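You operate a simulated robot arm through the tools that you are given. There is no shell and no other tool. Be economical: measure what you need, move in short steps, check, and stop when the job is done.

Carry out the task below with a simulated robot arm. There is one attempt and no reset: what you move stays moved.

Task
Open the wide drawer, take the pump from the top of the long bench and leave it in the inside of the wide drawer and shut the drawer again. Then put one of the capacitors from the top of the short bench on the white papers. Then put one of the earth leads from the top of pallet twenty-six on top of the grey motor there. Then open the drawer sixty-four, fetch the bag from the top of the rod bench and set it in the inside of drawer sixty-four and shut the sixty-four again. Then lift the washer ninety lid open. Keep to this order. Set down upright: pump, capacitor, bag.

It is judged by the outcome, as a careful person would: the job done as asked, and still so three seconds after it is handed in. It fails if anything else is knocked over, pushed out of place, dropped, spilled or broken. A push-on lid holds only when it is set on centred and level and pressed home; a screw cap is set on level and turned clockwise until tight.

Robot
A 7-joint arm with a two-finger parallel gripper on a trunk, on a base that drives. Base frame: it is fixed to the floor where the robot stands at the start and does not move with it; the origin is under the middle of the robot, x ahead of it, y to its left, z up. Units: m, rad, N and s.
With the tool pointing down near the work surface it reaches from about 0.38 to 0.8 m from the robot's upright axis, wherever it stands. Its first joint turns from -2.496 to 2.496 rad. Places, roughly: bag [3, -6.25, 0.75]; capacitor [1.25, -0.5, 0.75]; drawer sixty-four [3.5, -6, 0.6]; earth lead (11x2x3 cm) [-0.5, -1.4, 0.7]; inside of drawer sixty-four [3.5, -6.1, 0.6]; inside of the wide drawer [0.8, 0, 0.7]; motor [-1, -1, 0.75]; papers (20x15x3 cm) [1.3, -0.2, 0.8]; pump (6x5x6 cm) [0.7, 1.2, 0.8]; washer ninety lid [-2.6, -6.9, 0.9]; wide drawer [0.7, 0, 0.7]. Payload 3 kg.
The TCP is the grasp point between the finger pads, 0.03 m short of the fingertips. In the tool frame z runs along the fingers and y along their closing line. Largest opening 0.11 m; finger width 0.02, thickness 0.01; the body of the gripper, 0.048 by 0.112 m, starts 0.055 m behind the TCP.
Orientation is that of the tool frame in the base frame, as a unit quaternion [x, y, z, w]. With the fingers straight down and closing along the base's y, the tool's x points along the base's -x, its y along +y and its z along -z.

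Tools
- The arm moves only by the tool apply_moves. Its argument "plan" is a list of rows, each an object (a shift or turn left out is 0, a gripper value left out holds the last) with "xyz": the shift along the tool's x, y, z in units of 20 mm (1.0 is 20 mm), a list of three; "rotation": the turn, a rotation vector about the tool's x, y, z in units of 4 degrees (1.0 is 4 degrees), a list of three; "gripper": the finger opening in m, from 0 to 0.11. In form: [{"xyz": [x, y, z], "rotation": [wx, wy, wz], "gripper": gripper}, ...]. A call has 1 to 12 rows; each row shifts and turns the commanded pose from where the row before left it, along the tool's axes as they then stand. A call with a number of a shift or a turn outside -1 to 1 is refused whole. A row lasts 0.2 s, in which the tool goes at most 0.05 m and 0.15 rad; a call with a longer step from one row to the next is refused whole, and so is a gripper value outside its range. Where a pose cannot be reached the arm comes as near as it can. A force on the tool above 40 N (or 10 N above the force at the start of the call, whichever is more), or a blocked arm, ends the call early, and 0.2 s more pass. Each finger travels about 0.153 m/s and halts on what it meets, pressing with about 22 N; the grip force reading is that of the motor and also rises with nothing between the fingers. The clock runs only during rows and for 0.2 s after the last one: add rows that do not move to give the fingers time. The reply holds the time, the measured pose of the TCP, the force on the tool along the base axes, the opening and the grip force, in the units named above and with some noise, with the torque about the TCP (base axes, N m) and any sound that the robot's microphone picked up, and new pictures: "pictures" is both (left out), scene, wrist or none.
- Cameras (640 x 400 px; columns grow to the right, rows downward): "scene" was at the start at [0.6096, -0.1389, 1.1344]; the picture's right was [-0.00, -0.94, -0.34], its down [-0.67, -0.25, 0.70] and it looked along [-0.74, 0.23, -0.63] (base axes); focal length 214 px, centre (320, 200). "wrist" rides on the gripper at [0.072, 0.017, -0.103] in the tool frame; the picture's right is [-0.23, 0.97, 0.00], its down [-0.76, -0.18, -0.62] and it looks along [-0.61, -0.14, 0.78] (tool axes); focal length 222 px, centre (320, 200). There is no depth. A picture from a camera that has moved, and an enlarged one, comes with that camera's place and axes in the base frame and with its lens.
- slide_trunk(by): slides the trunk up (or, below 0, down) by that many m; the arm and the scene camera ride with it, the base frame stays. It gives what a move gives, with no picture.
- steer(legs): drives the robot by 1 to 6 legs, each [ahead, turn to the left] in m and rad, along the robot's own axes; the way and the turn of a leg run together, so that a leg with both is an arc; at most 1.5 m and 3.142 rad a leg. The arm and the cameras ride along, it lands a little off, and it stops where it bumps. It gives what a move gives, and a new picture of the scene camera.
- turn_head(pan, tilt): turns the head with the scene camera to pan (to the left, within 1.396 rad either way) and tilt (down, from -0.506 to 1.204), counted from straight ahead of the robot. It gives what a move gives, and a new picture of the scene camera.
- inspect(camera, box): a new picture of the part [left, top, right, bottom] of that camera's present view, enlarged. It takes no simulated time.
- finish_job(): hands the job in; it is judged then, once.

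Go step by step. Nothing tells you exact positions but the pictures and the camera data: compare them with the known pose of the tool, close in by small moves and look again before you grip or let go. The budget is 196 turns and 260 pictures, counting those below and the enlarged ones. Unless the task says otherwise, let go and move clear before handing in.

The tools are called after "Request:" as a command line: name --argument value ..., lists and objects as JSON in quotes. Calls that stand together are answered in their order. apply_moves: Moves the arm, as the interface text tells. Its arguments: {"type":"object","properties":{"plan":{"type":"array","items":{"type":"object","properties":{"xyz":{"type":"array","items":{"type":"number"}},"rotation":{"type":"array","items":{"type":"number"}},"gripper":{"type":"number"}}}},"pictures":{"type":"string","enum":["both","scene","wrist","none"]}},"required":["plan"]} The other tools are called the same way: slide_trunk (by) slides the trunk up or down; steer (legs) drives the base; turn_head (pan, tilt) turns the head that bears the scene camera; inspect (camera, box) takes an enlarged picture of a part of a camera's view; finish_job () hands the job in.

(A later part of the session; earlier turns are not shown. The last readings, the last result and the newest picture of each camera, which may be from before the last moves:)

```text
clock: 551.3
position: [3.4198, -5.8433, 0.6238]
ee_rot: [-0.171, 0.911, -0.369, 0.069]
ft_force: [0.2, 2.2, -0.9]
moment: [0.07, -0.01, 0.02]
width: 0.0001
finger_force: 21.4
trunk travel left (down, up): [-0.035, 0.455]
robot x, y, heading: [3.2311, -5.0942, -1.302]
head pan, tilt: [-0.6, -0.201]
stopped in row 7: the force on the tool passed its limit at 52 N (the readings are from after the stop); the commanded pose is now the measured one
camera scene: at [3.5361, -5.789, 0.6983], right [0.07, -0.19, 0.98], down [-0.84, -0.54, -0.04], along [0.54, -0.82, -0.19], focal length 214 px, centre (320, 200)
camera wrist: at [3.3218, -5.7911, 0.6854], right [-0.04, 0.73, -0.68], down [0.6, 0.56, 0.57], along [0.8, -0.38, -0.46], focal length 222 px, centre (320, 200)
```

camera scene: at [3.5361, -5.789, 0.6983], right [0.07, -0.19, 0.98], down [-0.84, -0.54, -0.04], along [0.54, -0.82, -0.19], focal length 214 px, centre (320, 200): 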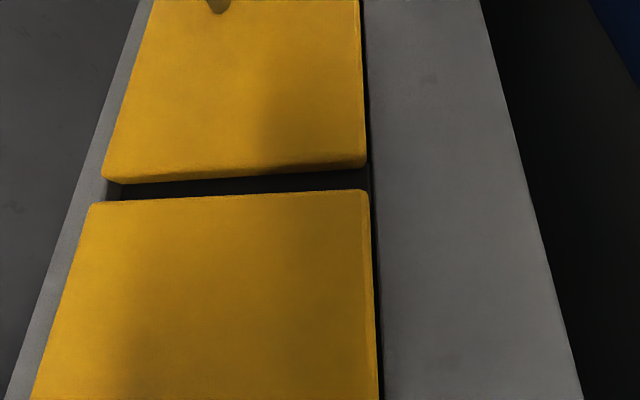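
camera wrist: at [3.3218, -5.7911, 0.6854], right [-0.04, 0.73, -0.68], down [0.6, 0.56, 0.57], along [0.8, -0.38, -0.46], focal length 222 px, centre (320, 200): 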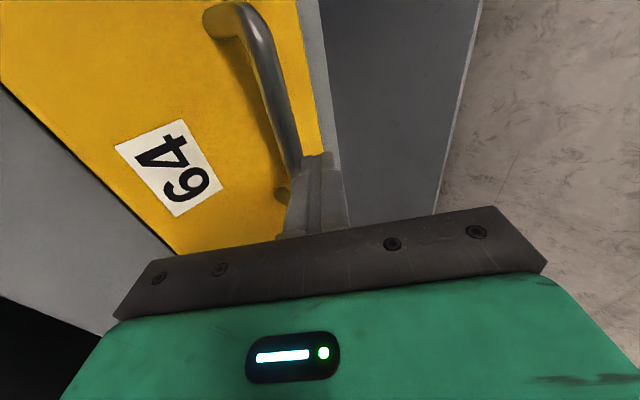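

Drawer 64 is flush with 63: shut. Now I'll back off, restore the tool to pointing down, raise, and look toward washer ninety in the west.

Request:
steer --legs '[[-0.4, 0]]'

Request:
apply_moves --plan '[{"rotation": [-1, 0, 0]}, {"rotation": [-1, 0, 0]}, {"rotation": [-1, 0, 0]}, {"rotation": [-1, 0, 0]}, {"rotation": [-1, 0, 0]}, {"rotation": [-1, 0, 0]}, {"rotation": [-1, 0, 0]}, {"rotation": [-1, 0, 0]}, {"rotation": [-1, 0, 0]}, {"rotation": [-1, 0, 0]}, {"rotation": [-1, 0, 0]}, {}]' --pictures "none"

Request:
slide_trunk --by 0.4

Request:
turn_head --pan 0 --tilt 1.2

```text
clock: 553.8
position: [3.3167, -5.4518, 0.6227]
ee_rot: [-0.174, 0.91, -0.369, 0.07]
ft_force: [-0.2, -0.2, 0.0]
moment: [0.03, 0.0, 0.01]
width: 0.0
finger_force: 21.9
trunk travel left (down, up): [-0.035, 0.455]
robot x, y, heading: [3.1218, -4.6999, -1.302]
head pan, tilt: [-0.6, -0.201]
camera scene: at [3.4323, -5.3983, 0.6983], right [0.07, -0.18, 0.98], down [-0.84, -0.54, -0.04], along [0.54, -0.82, -0.19], focal length 214 px, centre (320, 200)
```

scene: 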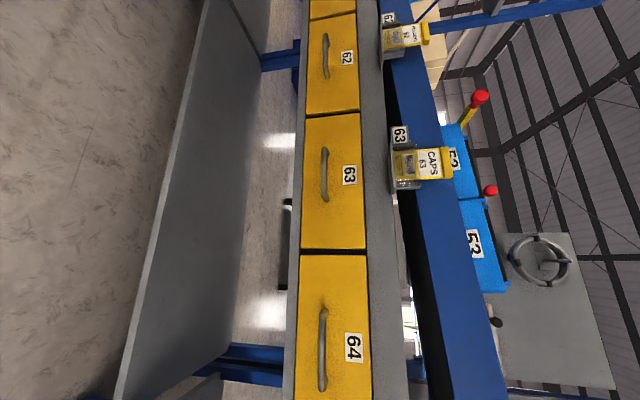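

```text
clock: 556.4
position: [3.3164, -5.4511, 0.6236]
ee_rot: [-0.188, 0.982, -0.001, 0.001]
ft_force: [-0.3, 0.1, -0.1]
moment: [0.01, 0.0, 0.02]
width: 0.0
finger_force: 22.2
trunk travel left (down, up): [-0.035, 0.455]
robot x, y, heading: [3.1185, -4.7025, -1.299]
head pan, tilt: [-0.6, -0.201]
```

```text
clock: 560.2
position: [3.3173, -5.4527, 1.024]
ee_rot: [-0.187, 0.982, -0.001, 0.001]
ft_force: [-1.3, -0.4, -0.3]
moment: [-0.01, 0.03, -0.01]
width: 0.0
finger_force: 21.7
trunk travel left (down, up): [-0.435, 0.055]
robot x, y, heading: [3.125, -4.697, -1.303]
head pan, tilt: [-0.6, -0.201]
```

```text
clock: 561.8
position: [3.3167, -5.4527, 1.0246]
ee_rot: [-0.188, 0.982, -0.001, 0.0]
ft_force: [-0.7, 0.2, 0.5]
moment: [0.0, -0.01, -0.03]
width: 0.0
finger_force: 21.6
trunk travel left (down, up): [-0.435, 0.055]
robot x, y, heading: [3.1232, -4.6988, -1.301]
head pan, tilt: [0.0, 1.201]
camera scene: at [3.3266, -5.4499, 1.096], right [0.37, -0.93, 0.0], down [-0.34, -0.13, 0.93], along [-0.87, -0.34, -0.36], focal length 214 px, centre (320, 200)
```

scene: 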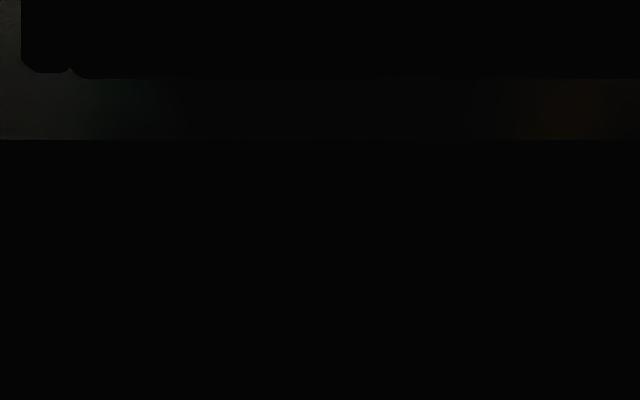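

Request:
apply_moves --plan '[{"xyz": [0, 1, 0]}, {"xyz": [0, 1, 0]}, {"xyz": [0, 1, 0]}, {"xyz": [0, 1, 0]}, {"xyz": [0, 1, 0]}, {"xyz": [0, 1, 0]}, {"xyz": [0, 1, 0]}, {"xyz": [0, 1, 0]}, {"xyz": [0, 1, 0]}, {"xyz": [0, 1, 0]}, {"xyz": [0, 1, 0]}]' --pictures "none"

Request:
steer --legs '[[0, -0.9], [0, -0.9]]'

Request:
turn_head --pan -1.3 --tilt -0.2

```text
clock: 564.2
position: [3.2367, -5.2468, 1.0226]
ee_rot: [-0.187, 0.982, -0.001, 0.0]
ft_force: [0.8, 0.4, -0.6]
moment: [0.03, -0.01, 0.0]
width: 0.0001
finger_force: 22.0
trunk travel left (down, up): [-0.435, 0.055]
robot x, y, heading: [3.124, -4.7014, -1.3]
head pan, tilt: [0.0, 1.201]
```

```text
clock: 569.3
position: [2.5713, -4.6911, 1.0235]
ee_rot: [0.647, 0.763, -0.002, 0.0]
ft_force: [0.8, 1.6, -0.6]
moment: [-0.11, 0.03, -0.01]
width: 0.0
finger_force: 22.0
trunk travel left (down, up): [-0.435, 0.055]
robot x, y, heading: [3.1337, -4.771, -3.06]
head pan, tilt: [0.0, 1.201]
camera scene: at [2.5732, -4.7021, 1.0953], right [-0.99, -0.16, 0.0], down [-0.06, 0.36, 0.93], along [-0.15, 0.92, -0.36], focal length 214 px, centre (320, 200)
```

scene: 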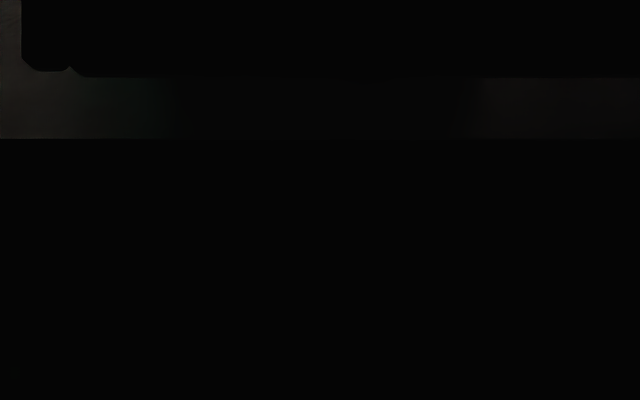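

```text
clock: 570.9
position: [2.5727, -4.6918, 1.024]
ee_rot: [0.647, 0.762, -0.001, -0.001]
ft_force: [-0.8, -0.4, 0.6]
moment: [0.0, 0.02, 0.04]
width: 0.0
finger_force: 21.9
trunk travel left (down, up): [-0.435, 0.055]
robot x, y, heading: [3.1332, -4.7716, -3.064]
head pan, tilt: [-1.3, -0.201]
camera scene: at [2.5137, -4.8323, 1.1299], right [-0.26, -0.04, 0.96], down [-0.35, 0.94, -0.05], along [-0.9, -0.35, -0.26], focal length 214 px, centre (320, 200)
```

scene: 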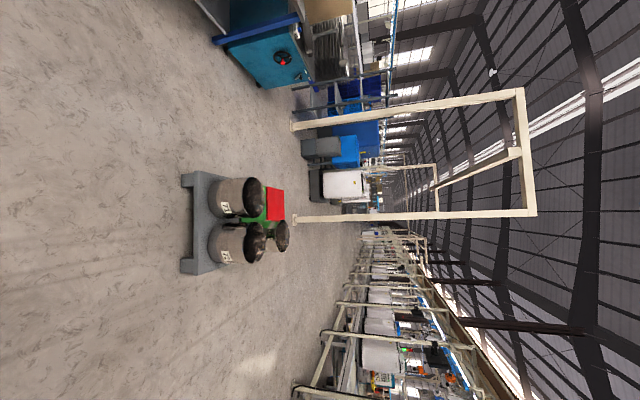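

Request:
steer --legs '[[0, 0.629], [1.355, 0], [0, -0.348], [1.28, 0]]'

Request:
turn_head --pan -1.3 --tilt -0.2

```text
clock: 586.6
position: [0.3358, -6.1747, 1.0236]
ee_rot: [0.539, 0.842, 0.0, -0.001]
ft_force: [-0.2, -0.5, -1.1]
moment: [0.02, -0.02, 0.0]
width: 0.0001
finger_force: 22.0
trunk travel left (down, up): [-0.435, 0.055]
robot x, y, heading: [0.8973, -6.1022, -2.793]
head pan, tilt: [-1.3, -0.201]
camera scene: at [0.317, -6.3247, 1.1299], right [-0.24, -0.11, 0.96], down [-0.59, 0.81, -0.05], along [-0.77, -0.58, -0.26], focal length 214 px, centre (320, 200)
```

scene: 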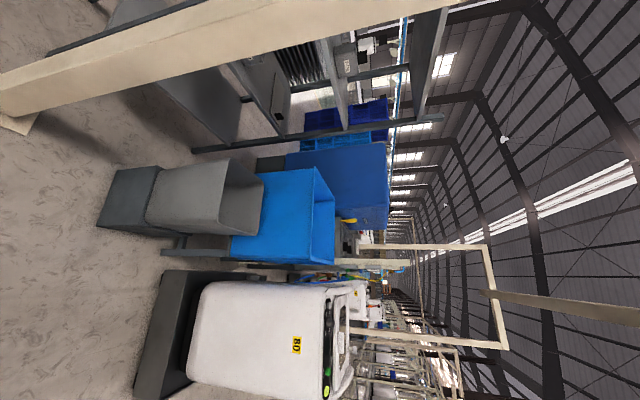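

```text
clock: 587.2
position: [0.335, -6.1755, 1.0233]
ee_rot: [0.539, 0.842, -0.001, -0.001]
ft_force: [0.6, 0.4, 0.1]
moment: [-0.02, -0.03, -0.01]
width: 0.0
finger_force: 21.7
trunk travel left (down, up): [-0.435, 0.055]
robot x, y, heading: [0.9022, -6.1, -2.789]
head pan, tilt: [-1.3, -0.201]
camera scene: at [0.317, -6.3246, 1.1306], right [-0.24, -0.11, 0.96], down [-0.59, 0.81, -0.05], along [-0.77, -0.58, -0.26], focal length 214 px, centre (320, 200)
```

scene: 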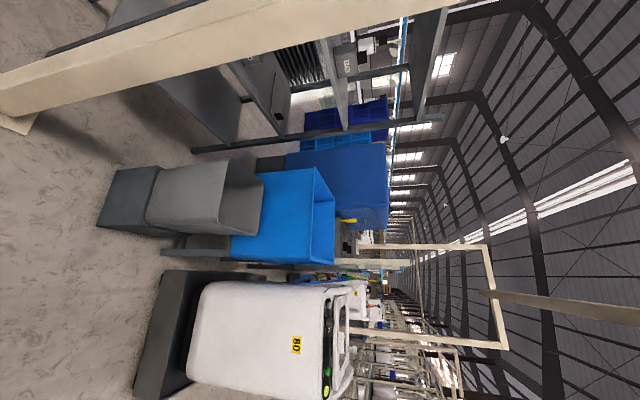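

Washer 80 is ahead; 90 should be further west in the same row. I'll go around on the north side of the gate.

Request:
steer --legs '[[0, -1.215], [1.383, 0], [0, 1.126], [1.3, 0]]'

Request:
turn_head --pan -0.7 --tilt -0.4

```text
clock: 592.8
position: [0.5307, -5.4504, 1.0262]
ee_rot: [0.931, 0.365, -0.001, -0.002]
ft_force: [0.5, -1.2, -0.1]
moment: [0.05, 0.02, -0.01]
width: 0.0
finger_force: 22.4
trunk travel left (down, up): [-0.435, 0.055]
robot x, y, heading: [0.7192, -6.003, 2.094]
head pan, tilt: [-1.3, -0.201]
stopped in leg 2: the robot was blocked; the commanded pose is now the measured one
camera scene: at [0.3849, -5.4788, 1.1328], right [-0.18, 0.19, 0.96], down [0.59, 0.81, -0.05], along [-0.79, 0.56, -0.26], focal length 214 px, centre (320, 200)
```

scene: 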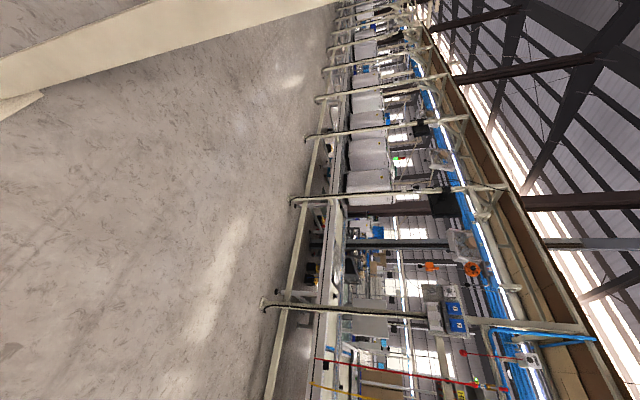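

```text
clock: 593.8
position: [0.5328, -5.4501, 1.0265]
ee_rot: [0.931, 0.364, -0.001, -0.001]
ft_force: [-1.1, 0.1, -0.1]
moment: [-0.01, -0.01, 0.0]
width: 0.0
finger_force: 21.6
trunk travel left (down, up): [-0.435, 0.055]
robot x, y, heading: [0.7154, -6.0044, 2.095]
head pan, tilt: [-0.7, -0.4]
camera scene: at [0.3956, -5.5126, 1.0979], right [-0.52, 0.56, 0.65], down [0.51, 0.81, -0.3], along [-0.69, 0.17, -0.7], focal length 214 px, centre (320, 200)
```

scene: 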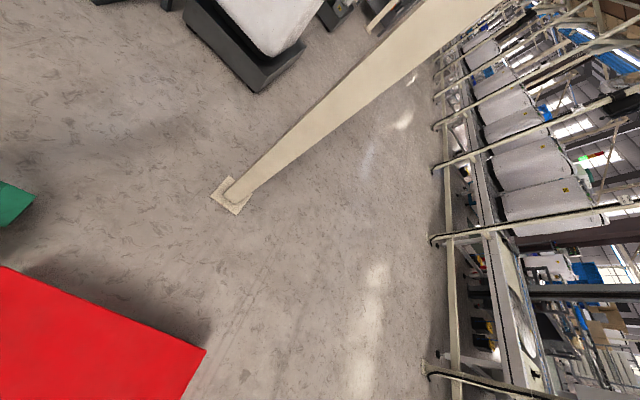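

Request:
turn_head --pan 0.2 --tilt 0.1

Request:
turn_head --pan 1.0 --tilt -0.3

```text
clock: 595.0
position: [0.5314, -5.4487, 1.0255]
ee_rot: [0.931, 0.364, -0.001, -0.002]
ft_force: [-0.2, 0.0, -0.5]
moment: [-0.02, 0.0, 0.01]
width: 0.0001
finger_force: 22.3
trunk travel left (down, up): [-0.435, 0.055]
robot x, y, heading: [0.7184, -6.0092, 2.089]
head pan, tilt: [0.201, 0.099]
camera scene: at [0.4708, -5.5322, 1.0635], right [-0.66, 0.72, -0.2], down [0.72, 0.69, 0.1], along [0.2, -0.08, -0.98], focal length 214 px, centre (320, 200)
```

scene: 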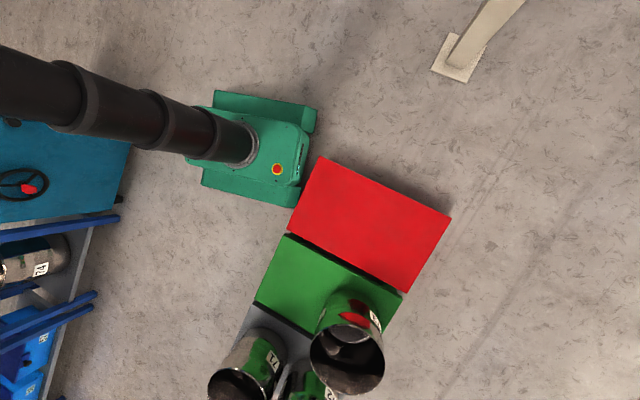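

```text
clock: 596.1
position: [0.5318, -5.4495, 1.0261]
ee_rot: [0.931, 0.365, 0.0, -0.002]
ft_force: [0.1, -0.8, 0.1]
moment: [-0.01, 0.02, 0.01]
width: 0.0
finger_force: 22.0
trunk travel left (down, up): [-0.435, 0.055]
robot x, y, heading: [0.7179, -6.004, 2.087]
head pan, tilt: [1.0, -0.3]
camera scene: at [0.478, -5.5908, 1.111], right [-0.37, 0.4, -0.84], down [0.87, 0.47, -0.16], along [0.33, -0.79, -0.52], focal length 214 px, centre (320, 200)
```

scene: 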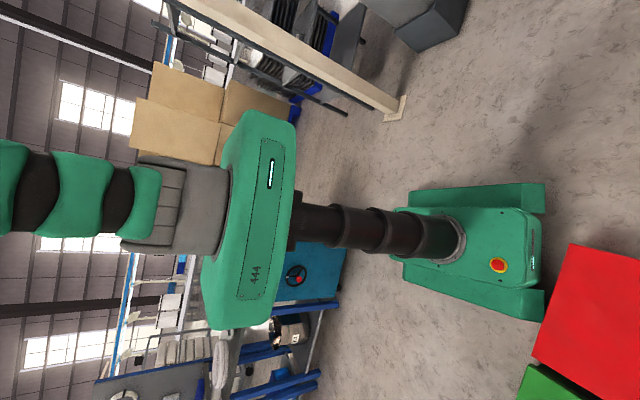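

The red/green trolley is right in front; I'll back away and pass through between the gate post and washer 80 instead.

Request:
steer --legs '[[-0.2, 0], [0, 1.128], [0.57, 0], [0, -0.57]]'

Request:
turn_head --pan -0.9 --tilt -0.4

```text
clock: 605.1
position: [-0.2057, -5.8641, 1.0249]
ee_rot: [0.791, 0.612, -0.001, -0.002]
ft_force: [0.5, 0.4, 0.2]
moment: [0.02, 0.02, -0.03]
width: 0.0
finger_force: 21.9
trunk travel left (down, up): [-0.435, 0.055]
robot x, y, heading: [0.2488, -6.2331, 2.662]
head pan, tilt: [1.0, -0.3]
camera scene: at [-0.1751, -6.0123, 1.1111], right [-0.53, 0.14, -0.84], down [0.48, 0.86, -0.16], along [0.7, -0.49, -0.52], focal length 214 px, centre (320, 200)
```

scene: 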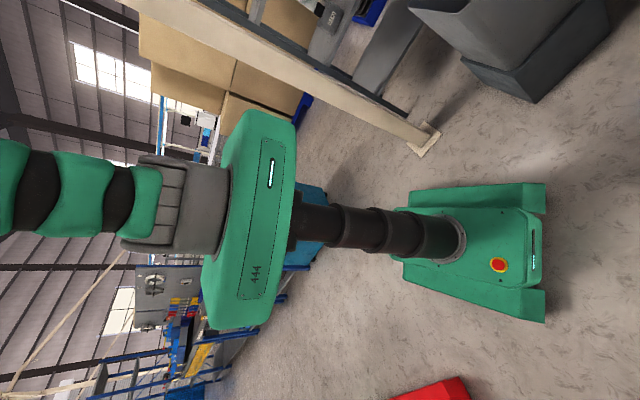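

```text
clock: 607.0
position: [-0.2058, -5.8625, 1.0255]
ee_rot: [0.791, 0.612, -0.002, -0.001]
ft_force: [-0.1, 0.3, -0.5]
moment: [0.01, -0.01, -0.01]
width: 0.0
finger_force: 22.1
trunk travel left (down, up): [-0.435, 0.055]
robot x, y, heading: [0.2515, -6.2326, 2.66]
head pan, tilt: [-0.901, -0.4]
camera scene: at [-0.2965, -5.9885, 1.109], right [-0.6, 0.16, 0.79], down [-0.06, 0.97, -0.24], along [-0.8, -0.19, -0.57], focal length 214 px, centre (320, 200)
```

scene: 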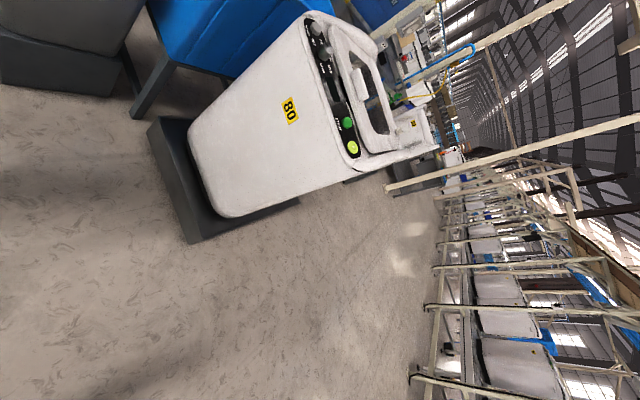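

Request:
steer --legs '[[1.365, 0], [0, 0.787], [1.3, 0]]'

Request:
turn_head --pan 0.3 --tilt -0.5

```text
clock: 622.1
position: [-2.7879, -6.0785, 1.0244]
ee_rot: [0.49, 0.872, -0.002, -0.001]
ft_force: [0.4, 0.7, 0.3]
moment: [0.05, 0.05, -0.01]
width: 0.0001
finger_force: 22.4
trunk travel left (down, up): [-0.435, 0.055]
robot x, y, heading: [-2.2011, -6.0107, -2.819]
head pan, tilt: [-0.901, -0.4]
camera scene: at [-2.7613, -6.2325, 1.1087], right [-0.53, -0.32, 0.79], down [-0.74, 0.63, -0.24], along [-0.42, -0.71, -0.57], focal length 214 px, centre (320, 200)
```

scene: 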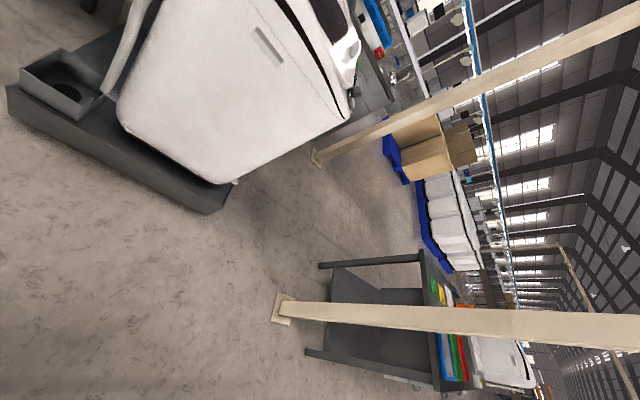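

```text
clock: 623.5
position: [-2.7869, -6.0791, 1.0263]
ee_rot: [0.491, 0.871, -0.001, -0.001]
ft_force: [-0.2, 0.3, -0.6]
moment: [0.01, 0.0, 0.0]
width: 0.0
finger_force: 22.0
trunk travel left (down, up): [-0.435, 0.055]
robot x, y, heading: [-2.2, -6.0094, -2.82]
head pan, tilt: [0.3, -0.499]
camera scene: at [-2.6916, -6.1985, 1.0905], right [-0.82, -0.5, -0.29], down [-0.34, 0.82, -0.46], along [0.47, -0.28, -0.84], focal length 214 px, centre (320, 200)
```

scene: 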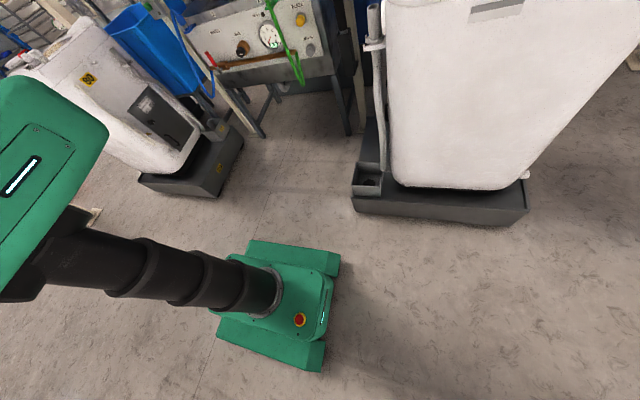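

Washer on its pedestal is just south, top centre near (−2.57, −6.97). I'll raise the hand for a view of its top.

Request:
slide_trunk --by 0.05

Request:
apply_moves --plan '[{"xyz": [0, 0, -1]}, {"xyz": [0, 0, -1]}, {"xyz": [0, 0, -1]}, {"xyz": [0, 0, -1]}, {"xyz": [0, 0, -1]}, {"xyz": [0, 0, -1]}, {"xyz": [0, 0, -1]}, {"xyz": [0, 0, -1]}, {"xyz": [0, 0, -1]}, {"xyz": [0, 0, -1]}, {}]' --pictures "none"

Request:
turn_head --pan 0 --tilt -0.5

```text
clock: 624.4
position: [-2.7877, -6.0783, 1.0768]
ee_rot: [0.491, 0.871, -0.001, -0.001]
ft_force: [-0.6, -0.1, -0.1]
moment: [-0.01, -0.01, 0.02]
width: 0.0002
finger_force: 22.2
trunk travel left (down, up): [-0.485, 0.005]
robot x, y, heading: [-2.2028, -6.015, -2.822]
head pan, tilt: [0.3, -0.499]
```

```text
clock: 626.8
position: [-2.7864, -6.0802, 1.2769]
ee_rot: [0.491, 0.871, -0.001, -0.001]
ft_force: [-0.2, 0.3, -0.4]
moment: [-0.03, -0.02, -0.02]
width: 0.0
finger_force: 21.7
trunk travel left (down, up): [-0.485, 0.005]
robot x, y, heading: [-2.2037, -6.0122, -2.826]
head pan, tilt: [0.3, -0.499]
```

```text
clock: 627.6
position: [-2.7872, -6.0789, 1.2759]
ee_rot: [0.491, 0.871, -0.002, -0.001]
ft_force: [0.1, 0.2, -0.6]
moment: [-0.01, 0.0, 0.04]
width: 0.0
finger_force: 21.7
trunk travel left (down, up): [-0.485, 0.005]
robot x, y, heading: [-2.2017, -6.0135, -2.822]
head pan, tilt: [0.0, -0.499]
camera scene: at [-2.7076, -6.2086, 1.3381], right [-0.86, -0.52, 0.0], down [-0.46, 0.75, -0.48], along [0.25, -0.41, -0.88], focal length 214 px, centre (320, 200)
```

scene: 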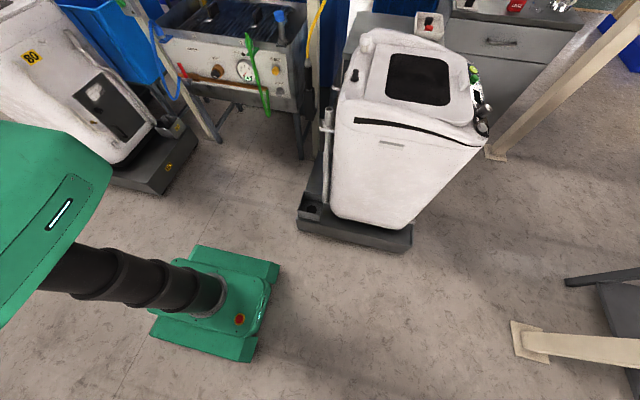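

Request:
inspect --camera "scene" --box '[310, 10, 510, 150]'

```text
2.86 times, centred on (410, 80) of scene
camera zoom: at [-2.7076, -6.2086, 1.3381], right [-0.86, -0.52, 0.0], down [-0.46, 0.75, -0.48], along [0.25, -0.41, -0.88], focal length 613 px, centre (63, 543)
```

zoom: 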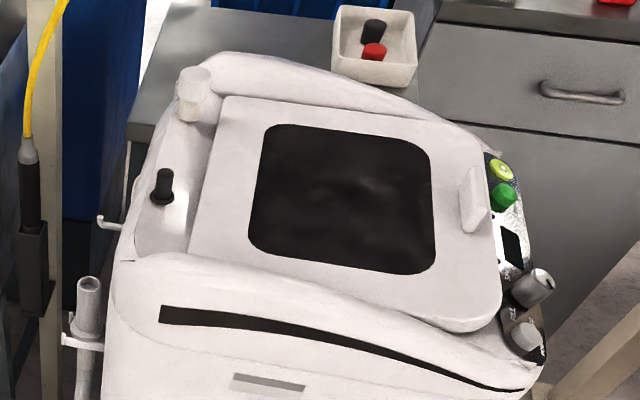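

The lid's handle tab is at its west edge (≈(−2.75, −6.92)), hinge on the east side. I'll stand north of it, facing the tab.

Request:
steer --legs '[[0.75, 0], [0, 0.8], [0, 0.75]]'

Request:
turn_head --pan 0 --tilt 0.2

Request:
inspect --camera "wrist" --box '[0, 0, 640, 400]'

```text
clock: 635.9
position: [-2.8387, -6.8276, 1.2777]
ee_rot: [-0.271, 0.963, -0.001, -0.001]
ft_force: [0.3, 0.5, 0.2]
moment: [-0.04, 0.06, 0.03]
width: 0.0
finger_force: 22.1
trunk travel left (down, up): [-0.485, 0.005]
robot x, y, heading: [-2.9748, -6.2678, -1.258]
head pan, tilt: [0.0, -0.499]
camera scene: at [-2.7108, -6.7504, 1.3381], right [0.52, -0.85, 0.0], down [-0.75, -0.46, -0.48], along [0.41, 0.25, -0.88], focal length 214 px, centre (320, 200)
```

scene: 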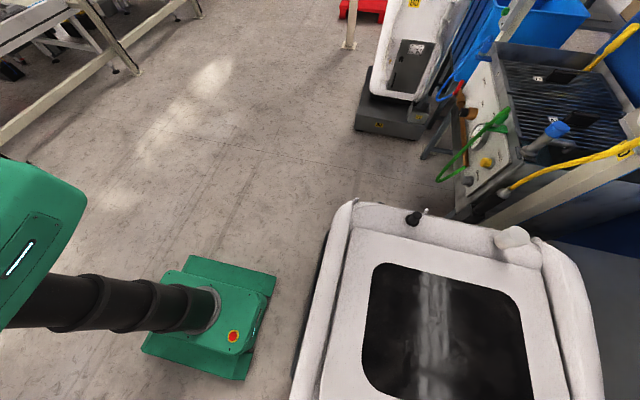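

```text
clock: 636.9
position: [-2.8406, -6.8275, 1.277]
ee_rot: [-0.272, 0.962, -0.002, 0.001]
ft_force: [-0.7, -1.0, -0.8]
moment: [0.01, -0.03, 0.02]
width: 0.0
finger_force: 21.7
trunk travel left (down, up): [-0.485, 0.005]
robot x, y, heading: [-2.9736, -6.2671, -1.255]
head pan, tilt: [0.0, 0.201]
camera scene: at [-2.7623, -6.7819, 1.3122], right [0.52, -0.85, 0.0], down [-0.84, -0.51, 0.2], along [-0.17, -0.11, -0.98], focal length 214 px, centre (320, 200)
```

scene: 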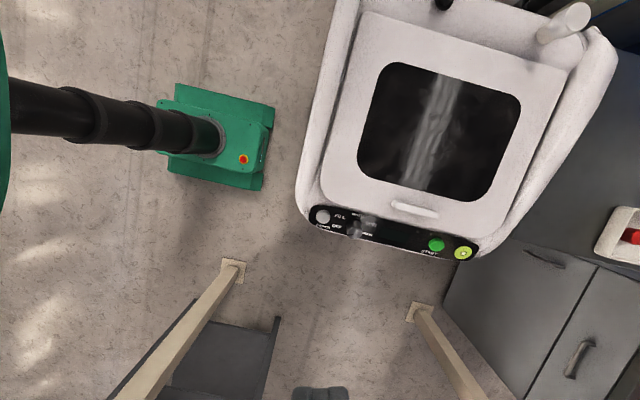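

```text
1.00 times, centred on (320, 200) of wrist (not enlarged: the box is as wide or as high as the picture)
camera zoom: at [-2.9118, -6.8523, 1.3803], right [-0.31, 0.95, 0.0], down [0.74, 0.25, 0.62], along [0.59, 0.19, -0.78], focal length 222 px, centre (320, 200)
```

zoom: 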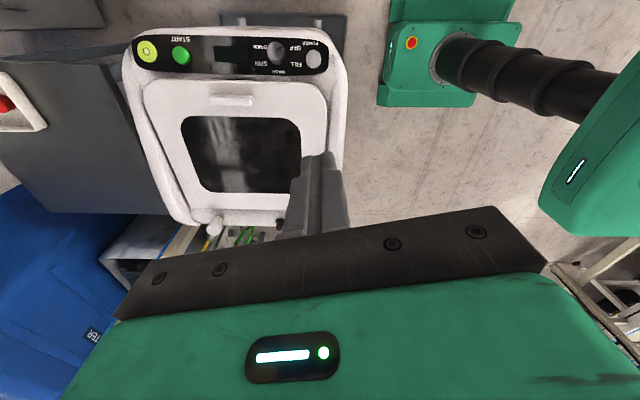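

Tab located at (−2.750, −6.981, z≈0.927), long along the north–south direction; hinge ≈0.27 m east of it. I'll turn the tool to point south and 30° down, fingers closing east–west, so lifting is a rotation about the hinge axis.

Request:
apply_moves --plan '[{"xyz": [-0.1, -0.8, 0.8]}, {"xyz": [-0.1, -0.8, 0.8]}, {"xyz": [-0.1, -0.8, 0.8]}, {"xyz": [-0.1, -0.8, 0.8]}, {"xyz": [-0.1, -0.8, 0.8]}, {}]' --pictures "none"

Request:
apply_moves --plan '[{"rotation": [0.578, -0.452, 1.0]}, {"rotation": [0.578, -0.452, 1.0]}, {"rotation": [0.578, -0.452, 1.0]}, {"rotation": [0.578, -0.452, 1.0]}, {"rotation": [0.578, -0.452, 1.0]}, {"rotation": [0.578, -0.452, 1.0]}, {"rotation": [0.578, -0.452, 1.0]}, {"rotation": [0.578, -0.452, 1.0]}, {"rotation": [0.578, -0.452, 1.0]}, {"rotation": [0.578, -0.452, 1.0]}, {"rotation": [0.578, -0.452, 1.0]}, {"rotation": [0.578, -0.452, 1.0]}]' --pictures "none"

Request:
apply_moves --plan '[{"rotation": [0.578, -0.452, 1.0]}, {"rotation": [0.578, -0.452, 1.0]}, {"rotation": [0.578, -0.452, 1.0]}, {"rotation": [0.578, -0.452, 1.0]}, {"rotation": [0.578, -0.452, 1.0]}, {"rotation": [0.578, -0.452, 1.0]}, {"rotation": [0.578, -0.452, 1.0]}, {"rotation": [0.578, -0.452, 1.0]}, {"rotation": [0.578, -0.452, 1.0]}, {"rotation": [0.578, -0.452, 1.0]}, {"rotation": [0.578, -0.452, 1.0]}, {"rotation": [0.17, -0.13, 0.3], "gripper": 0.06}]' --pictures "both"

```text
clock: 638.3
position: [-2.7892, -6.892, 1.1979]
ee_rot: [-0.272, 0.962, -0.002, 0.002]
ft_force: [0.1, 0.7, 0.0]
moment: [-0.03, 0.03, 0.0]
width: 0.0
finger_force: 22.3
trunk travel left (down, up): [-0.485, 0.005]
robot x, y, heading: [-2.9743, -6.267, -1.254]
head pan, tilt: [0.0, 0.201]
```

```text
clock: 640.9
position: [-2.789, -6.8921, 1.1964]
ee_rot: [0.15, 0.944, -0.174, 0.238]
ft_force: [0.1, -0.3, -0.1]
moment: [0.0, -0.01, 0.03]
width: 0.0003
finger_force: 21.7
trunk travel left (down, up): [-0.485, 0.005]
robot x, y, heading: [-2.9723, -6.2678, -1.255]
head pan, tilt: [0.0, 0.201]
```

```text
clock: 643.5
position: [-2.7891, -6.8913, 1.1972]
ee_rot: [0.512, 0.697, -0.296, 0.405]
ft_force: [0.0, 0.3, -0.7]
moment: [-0.02, 0.02, -0.01]
width: 0.0601
finger_force: 0.0
trunk travel left (down, up): [-0.485, 0.005]
robot x, y, heading: [-2.9716, -6.2649, -1.251]
head pan, tilt: [0.0, 0.201]
camera scene: at [-2.7855, -6.9055, 1.2935], right [-0.95, -0.3, 0.0], down [-0.2, 0.63, -0.75], along [0.23, -0.72, -0.66], focal length 214 px, centre (320, 200)
camera wrist: at [-2.8116, -6.7671, 1.1856], right [0.96, 0.18, 0.2], down [-0.22, 0.1, 0.97], along [0.16, -0.98, 0.14], focal length 222 px, centre (320, 200)
```

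scene: 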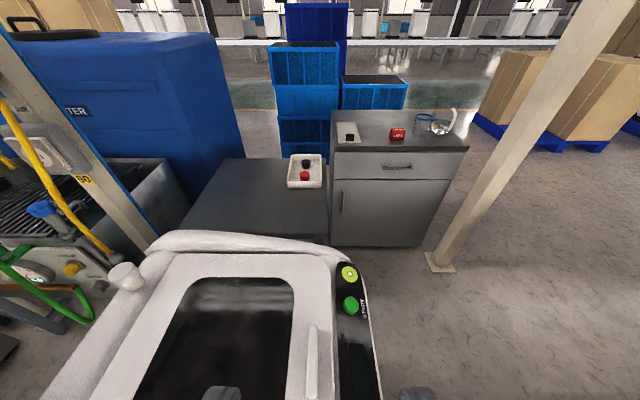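
wrist: 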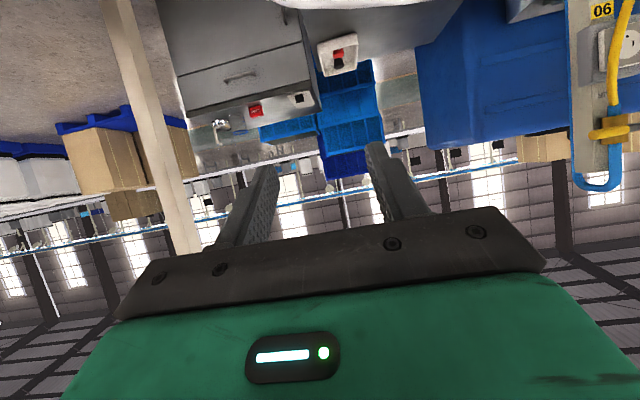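

Orientation is right. I'll move down to just above the tab.

Request:
apply_moves --plan '[{"xyz": [0.816, 0.048, 0.96]}, {"xyz": [0.816, 0.048, 0.96]}, {"xyz": [0.816, 0.048, 0.96]}, {"xyz": [0.816, 0.048, 0.96]}, {"xyz": [0.816, 0.048, 0.96]}, {"xyz": [0.816, 0.048, 0.96]}, {"xyz": [0.816, 0.048, 0.96]}, {"xyz": [0.816, 0.048, 0.96]}, {"xyz": [0.816, 0.048, 0.96]}, {}]' --pictures "both"

```text
clock: 645.7
position: [-2.7573, -6.9623, 0.9829]
ee_rot: [0.512, 0.698, -0.296, 0.405]
ft_force: [-1.0, -0.3, -0.2]
moment: [-0.02, 0.03, 0.02]
width: 0.0601
finger_force: 0.1
trunk travel left (down, up): [-0.485, 0.005]
robot x, y, heading: [-2.9708, -6.2656, -1.254]
head pan, tilt: [0.0, 0.201]
camera scene: at [-2.7528, -6.977, 1.0797], right [-0.95, -0.3, 0.0], down [-0.2, 0.63, -0.75], along [0.23, -0.72, -0.66], focal length 214 px, centre (320, 200)
camera wrist: at [-2.7792, -6.8384, 0.9721], right [0.96, 0.19, 0.2], down [-0.22, 0.1, 0.97], along [0.16, -0.98, 0.14], focal length 222 px, centre (320, 200)
```

scene: 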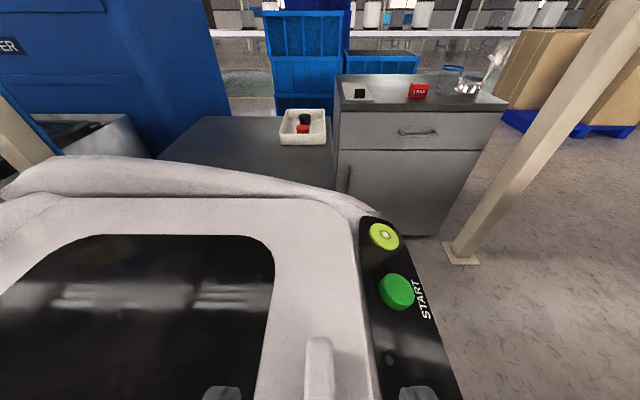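
wrist: 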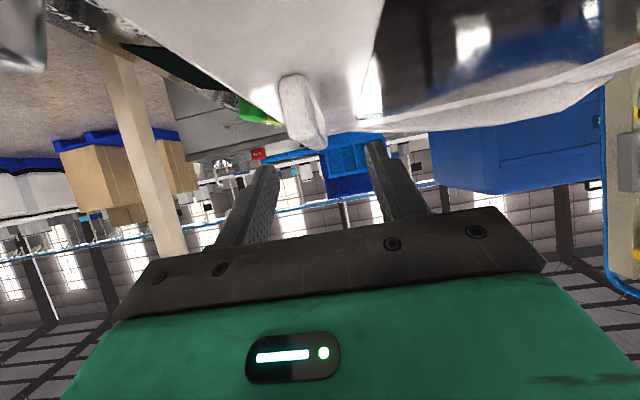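

The tab stands ~3 cm tall (z 0.925–0.96), centred between the fingers. Lower and grip.

Request:
apply_moves --plan '[{"xyz": [0.45, 0, 0.4]}, {"xyz": [0.45, 0, 0.4]}, {"xyz": [0.35, 0, 0.34]}, {}]' --pictures "both"

```text
clock: 646.5
position: [-2.7564, -6.9698, 0.9636]
ee_rot: [0.511, 0.694, -0.3, 0.41]
ft_force: [-5.0, 13.3, 33.4]
moment: [5.33, 1.19, 0.29]
width: 0.0601
finger_force: 0.1
trunk travel left (down, up): [-0.485, 0.005]
robot x, y, heading: [-2.9715, -6.2633, -1.254]
head pan, tilt: [0.0, 0.201]
stopped in row 3: the force on the tool passed its limit at 61 N (the readings are from after the stop); the commanded pose is now the measured one
camera scene: at [-2.7517, -6.9823, 1.0602], right [-0.95, -0.3, 0.0], down [-0.19, 0.62, -0.76], along [0.23, -0.73, -0.65], focal length 214 px, centre (320, 200)
camera wrist: at [-2.7773, -6.8452, 0.9506], right [0.96, 0.19, 0.2], down [-0.22, 0.11, 0.97], along [0.16, -0.98, 0.15], focal length 222 px, centre (320, 200)
```

scene: 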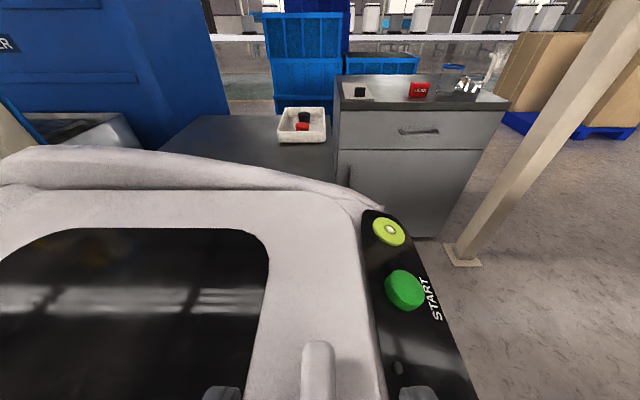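
wrist: 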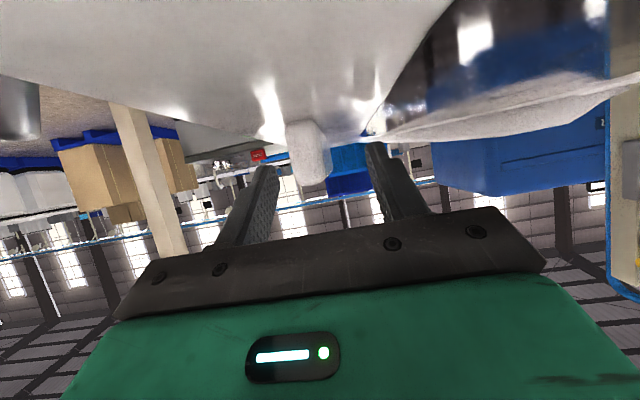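

The hand's rear touched the washer's rim. I'll lift, make the tool steeper (30° from vertical), and come down again.

Request:
apply_moves --plan '[{"xyz": [-0.868, 0, -0.496]}, {"xyz": [-0.868, 0, -0.496]}, {"rotation": [0, 1, 0]}, {"rotation": [0, 1, 0]}, {"rotation": [0, 1, 0]}, {"rotation": [0, 1, 0]}, {"rotation": [0, 1, 0]}, {"rotation": [0, 1, 0]}, {"rotation": [0, 1, 0]}, {"rotation": [0, 0.5, 0]}, {}]' --pictures "both"

```text
clock: 648.9
position: [-2.7541, -6.9712, 1.0009]
ee_rot: [0.57, 0.778, -0.156, 0.213]
ft_force: [0.2, -0.1, 0.7]
moment: [-0.02, 0.01, 0.0]
width: 0.0598
finger_force: 0.1
trunk travel left (down, up): [-0.485, 0.005]
robot x, y, heading: [-2.9691, -6.2701, -1.252]
head pan, tilt: [0.0, 0.201]
camera scene: at [-2.7366, -7.0294, 1.077], right [-0.95, -0.3, 0.0], down [-0.28, 0.9, -0.33], along [0.1, -0.31, -0.94], focal length 214 px, centre (320, 200)
camera wrist: at [-2.7737, -6.8568, 1.0519], right [0.99, 0.11, 0.12], down [-0.07, -0.37, 0.92], along [0.14, -0.92, -0.36], focal length 222 px, centre (320, 200)
```

scene: 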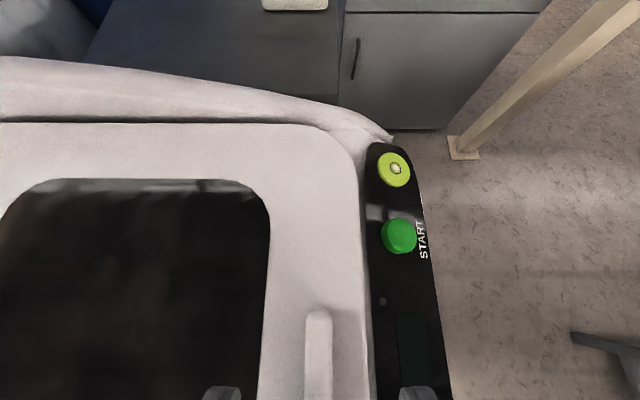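
wrist: 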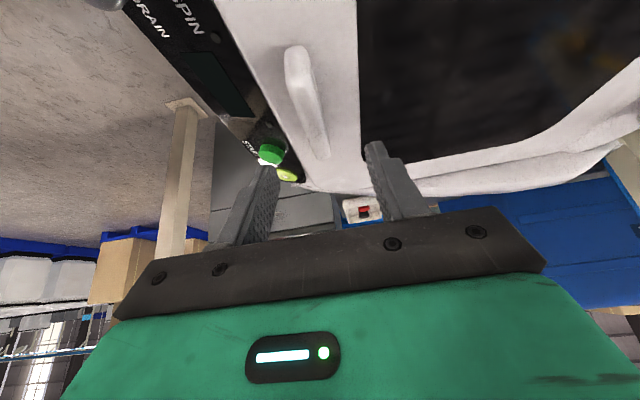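

Request:
apply_moves --plan '[{"xyz": [0.4, 0, 0.66]}, {"xyz": [0.4, 0, 0.66]}, {"xyz": [0.25, 0, 0.45]}, {}]' --pictures "wrist"

```text
clock: 649.9
position: [-2.7552, -6.9703, 0.9627]
ee_rot: [0.571, 0.776, -0.158, 0.216]
ft_force: [-0.7, 1.2, 24.7]
moment: [0.1, -0.81, 0.09]
width: 0.0596
finger_force: 0.0
trunk travel left (down, up): [-0.485, 0.005]
robot x, y, heading: [-2.9727, -6.2651, -1.251]
head pan, tilt: [0.0, 0.201]
camera wrist: at [-2.7737, -6.8561, 1.0133], right [0.99, 0.11, 0.12], down [-0.07, -0.37, 0.93], along [0.14, -0.92, -0.36], focal length 222 px, centre (320, 200)
```

wrist: 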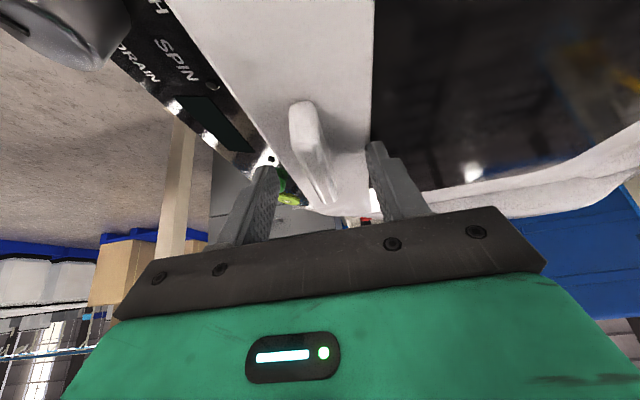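

Fingertip touched the lid surface. Raise 2 mm and close on the tab.

Request:
apply_moves --plan '[{"xyz": [-0.08, 0, -0.13]}, {"gripper": 0.03}, {"gripper": 0.0}, {}, {}]' --pictures "wrist"

```text
clock: 651.1
position: [-2.7545, -6.9678, 0.9632]
ee_rot: [0.571, 0.777, -0.156, 0.213]
ft_force: [4.3, 6.8, 12.8]
moment: [0.02, 0.17, -0.57]
width: 0.014
finger_force: 21.7
trunk travel left (down, up): [-0.485, 0.005]
robot x, y, heading: [-2.9732, -6.2624, -1.253]
head pan, tilt: [0.0, 0.201]
camera wrist: at [-2.7734, -6.8551, 1.0142], right [0.99, 0.11, 0.12], down [-0.07, -0.37, 0.92], along [0.14, -0.92, -0.36], focal length 222 px, centre (320, 200)
```

wrist: 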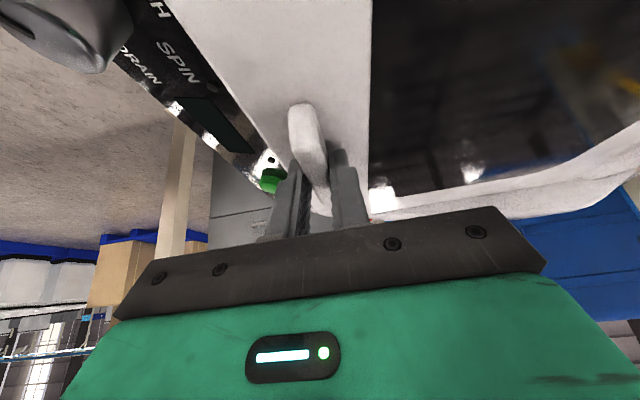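

Tab gripped. I'll start lifting along the hinge arc with matching rotation.

Request:
apply_moves --plan '[{"xyz": [-0.27, 0.011, -0.47], "rotation": [0.5, 0, -0.289]}, {"xyz": [-0.27, 0.011, -0.47], "rotation": [0.5, 0, -0.289]}, {"xyz": [-0.27, 0.011, -0.47], "rotation": [0.5, 0, -0.289]}, {"xyz": [-0.27, 0.011, -0.47], "rotation": [0.5, 0, -0.289]}, {}]' --pictures "both"

```text
clock: 652.1
position: [-2.7482, -6.9675, 1.0022]
ee_rot: [0.551, 0.789, -0.214, 0.17]
ft_force: [9.1, 7.9, 0.4]
moment: [0.29, -0.33, -0.27]
width: 0.014
finger_force: 21.8
trunk travel left (down, up): [-0.485, 0.005]
robot x, y, heading: [-2.9741, -6.267, -1.25]
head pan, tilt: [0.0, 0.201]
stopped in row 4: the force on the tool passed its limit at 44 N (the readings are from after the stop); the commanded pose is now the measured one
camera scene: at [-2.7177, -7.0223, 1.078], right [-0.94, -0.3, 0.15], down [-0.34, 0.88, -0.33], along [-0.04, -0.36, -0.93], focal length 214 px, centre (320, 200)
camera wrist: at [-2.7597, -6.8512, 1.0508], right [0.99, 0.11, -0.03], down [0.07, -0.33, 0.94], along [0.1, -0.94, -0.34], focal length 222 px, centre (320, 200)
```

scene: 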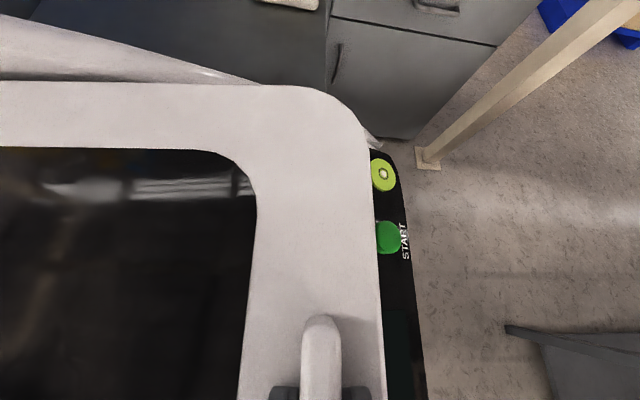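
wrist: 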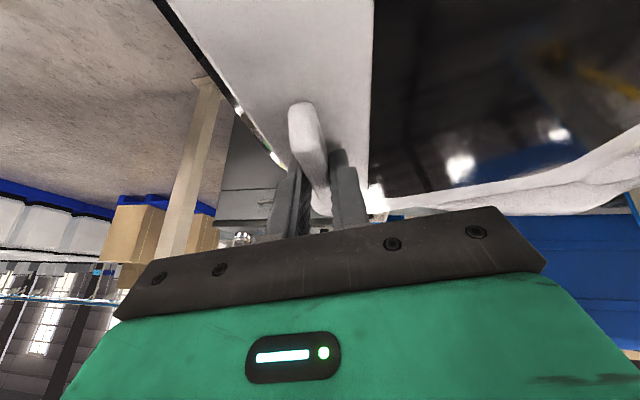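

The lid is rising. Continuing in small increments.

Request:
apply_moves --plan '[{"xyz": [-0.27, 0.011, -0.47], "rotation": [0.5, 0, -0.289]}, {"xyz": [-0.27, 0.011, -0.47], "rotation": [0.5, 0, -0.289]}, {"xyz": [-0.27, 0.011, -0.47], "rotation": [0.5, 0, -0.289]}, {"xyz": [-0.27, 0.011, -0.47], "rotation": [0.5, 0, -0.289]}, {"xyz": [-0.27, 0.011, -0.47], "rotation": [0.5, 0, -0.289]}, {"xyz": [-0.27, 0.011, -0.47], "rotation": [0.5, 0, -0.289]}]' --pictures "none"

```text
clock: 653.0
position: [-2.736, -6.9641, 1.038]
ee_rot: [0.531, 0.794, -0.264, 0.134]
ft_force: [8.6, 5.8, 0.0]
moment: [-0.24, -0.27, -0.2]
width: 0.0143
finger_force: 21.8
trunk travel left (down, up): [-0.485, 0.005]
robot x, y, heading: [-2.975, -6.2655, -1.245]
head pan, tilt: [0.0, 0.201]
stopped in row 4: the force on the tool passed its limit at 43 N (the readings are from after the stop); the commanded pose is now the measured one
```

Request:
apply_moves --plan '[{"xyz": [-0.27, 0.075, -0.47], "rotation": [0.5, 0, -0.289]}, {"xyz": [-0.27, 0.075, -0.47], "rotation": [0.5, 0, -0.289]}, {"xyz": [-0.27, 0.075, -0.47], "rotation": [0.5, 0, -0.289]}, {"xyz": [-0.27, 0.075, -0.47], "rotation": [0.5, 0, -0.289]}, {"xyz": [-0.27, 0.075, -0.47], "rotation": [0.5, 0, -0.289]}, {"xyz": [-0.27, 0.075, -0.47], "rotation": [0.5, 0, -0.289]}, {"xyz": [-0.27, 0.075, -0.47], "rotation": [0.5, 0, -0.289]}, {"xyz": [-0.27, 0.075, -0.47], "rotation": [0.5, 0, -0.289]}]' --pictures "both"

```text
clock: 654.8
position: [-2.697, -6.9516, 1.111]
ee_rot: [0.479, 0.789, -0.382, 0.035]
ft_force: [7.7, -14.1, 0.4]
moment: [-0.28, -0.72, 0.23]
width: 0.0145
finger_force: 22.2
trunk travel left (down, up): [-0.485, 0.005]
robot x, y, heading: [-2.9729, -6.2675, -1.25]
head pan, tilt: [0.0, 0.201]
camera scene: at [-2.6349, -6.9957, 1.1735], right [-0.78, -0.25, 0.57], down [-0.47, 0.84, -0.27], along [-0.41, -0.48, -0.78], focal length 214 px, centre (320, 200)
camera wrist: at [-2.69, -6.8288, 1.1433], right [0.89, 0.08, -0.46], down [0.46, -0.2, 0.86], along [-0.03, -0.98, -0.22], focal length 222 px, centre (320, 200)
```

scene: 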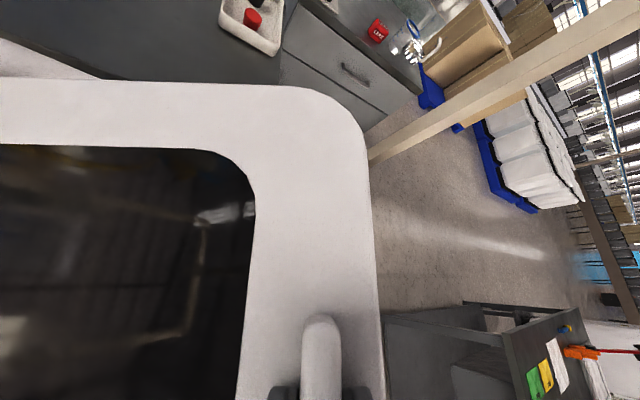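
wrist: 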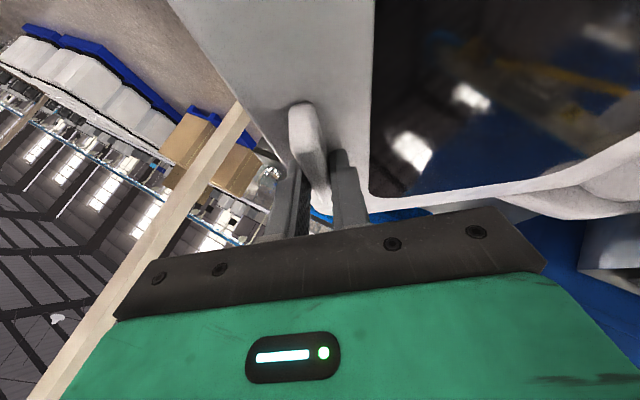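

The lid follows well (≈33°). Continuing.

Request:
apply_moves --plan '[{"xyz": [-0.27, 0.075, -0.47], "rotation": [0.5, 0, -0.289]}, {"xyz": [-0.27, 0.075, -0.47], "rotation": [0.5, 0, -0.289]}, {"xyz": [-0.27, 0.075, -0.47], "rotation": [0.5, 0, -0.289]}, {"xyz": [-0.27, 0.075, -0.47], "rotation": [0.5, 0, -0.289]}, {"xyz": [-0.27, 0.075, -0.47], "rotation": [0.5, 0, -0.289]}, {"xyz": [-0.27, 0.075, -0.47], "rotation": [0.5, 0, -0.289]}, {"xyz": [-0.27, 0.075, -0.47], "rotation": [0.5, 0, -0.289]}, {"xyz": [-0.27, 0.075, -0.47], "rotation": [0.5, 0, -0.289]}, {"xyz": [-0.27, 0.075, -0.47], "rotation": [0.5, 0, -0.289]}, {"xyz": [-0.27, 0.075, -0.47], "rotation": [0.5, 0, -0.289]}]' --pictures "none"

```text
clock: 656.6
position: [-2.6368, -6.9308, 1.1693]
ee_rot: [0.417, 0.763, -0.49, -0.062]
ft_force: [-2.8, 0.3, 8.0]
moment: [0.15, -0.52, 0.31]
width: 0.015
finger_force: 22.3
trunk travel left (down, up): [-0.485, 0.005]
robot x, y, heading: [-2.974, -6.2654, -1.252]
head pan, tilt: [0.0, 0.201]
stopped in row 9: the force on the tool passed its limit at 42 N (the readings are from after the stop); the commanded pose is now the measured one
```

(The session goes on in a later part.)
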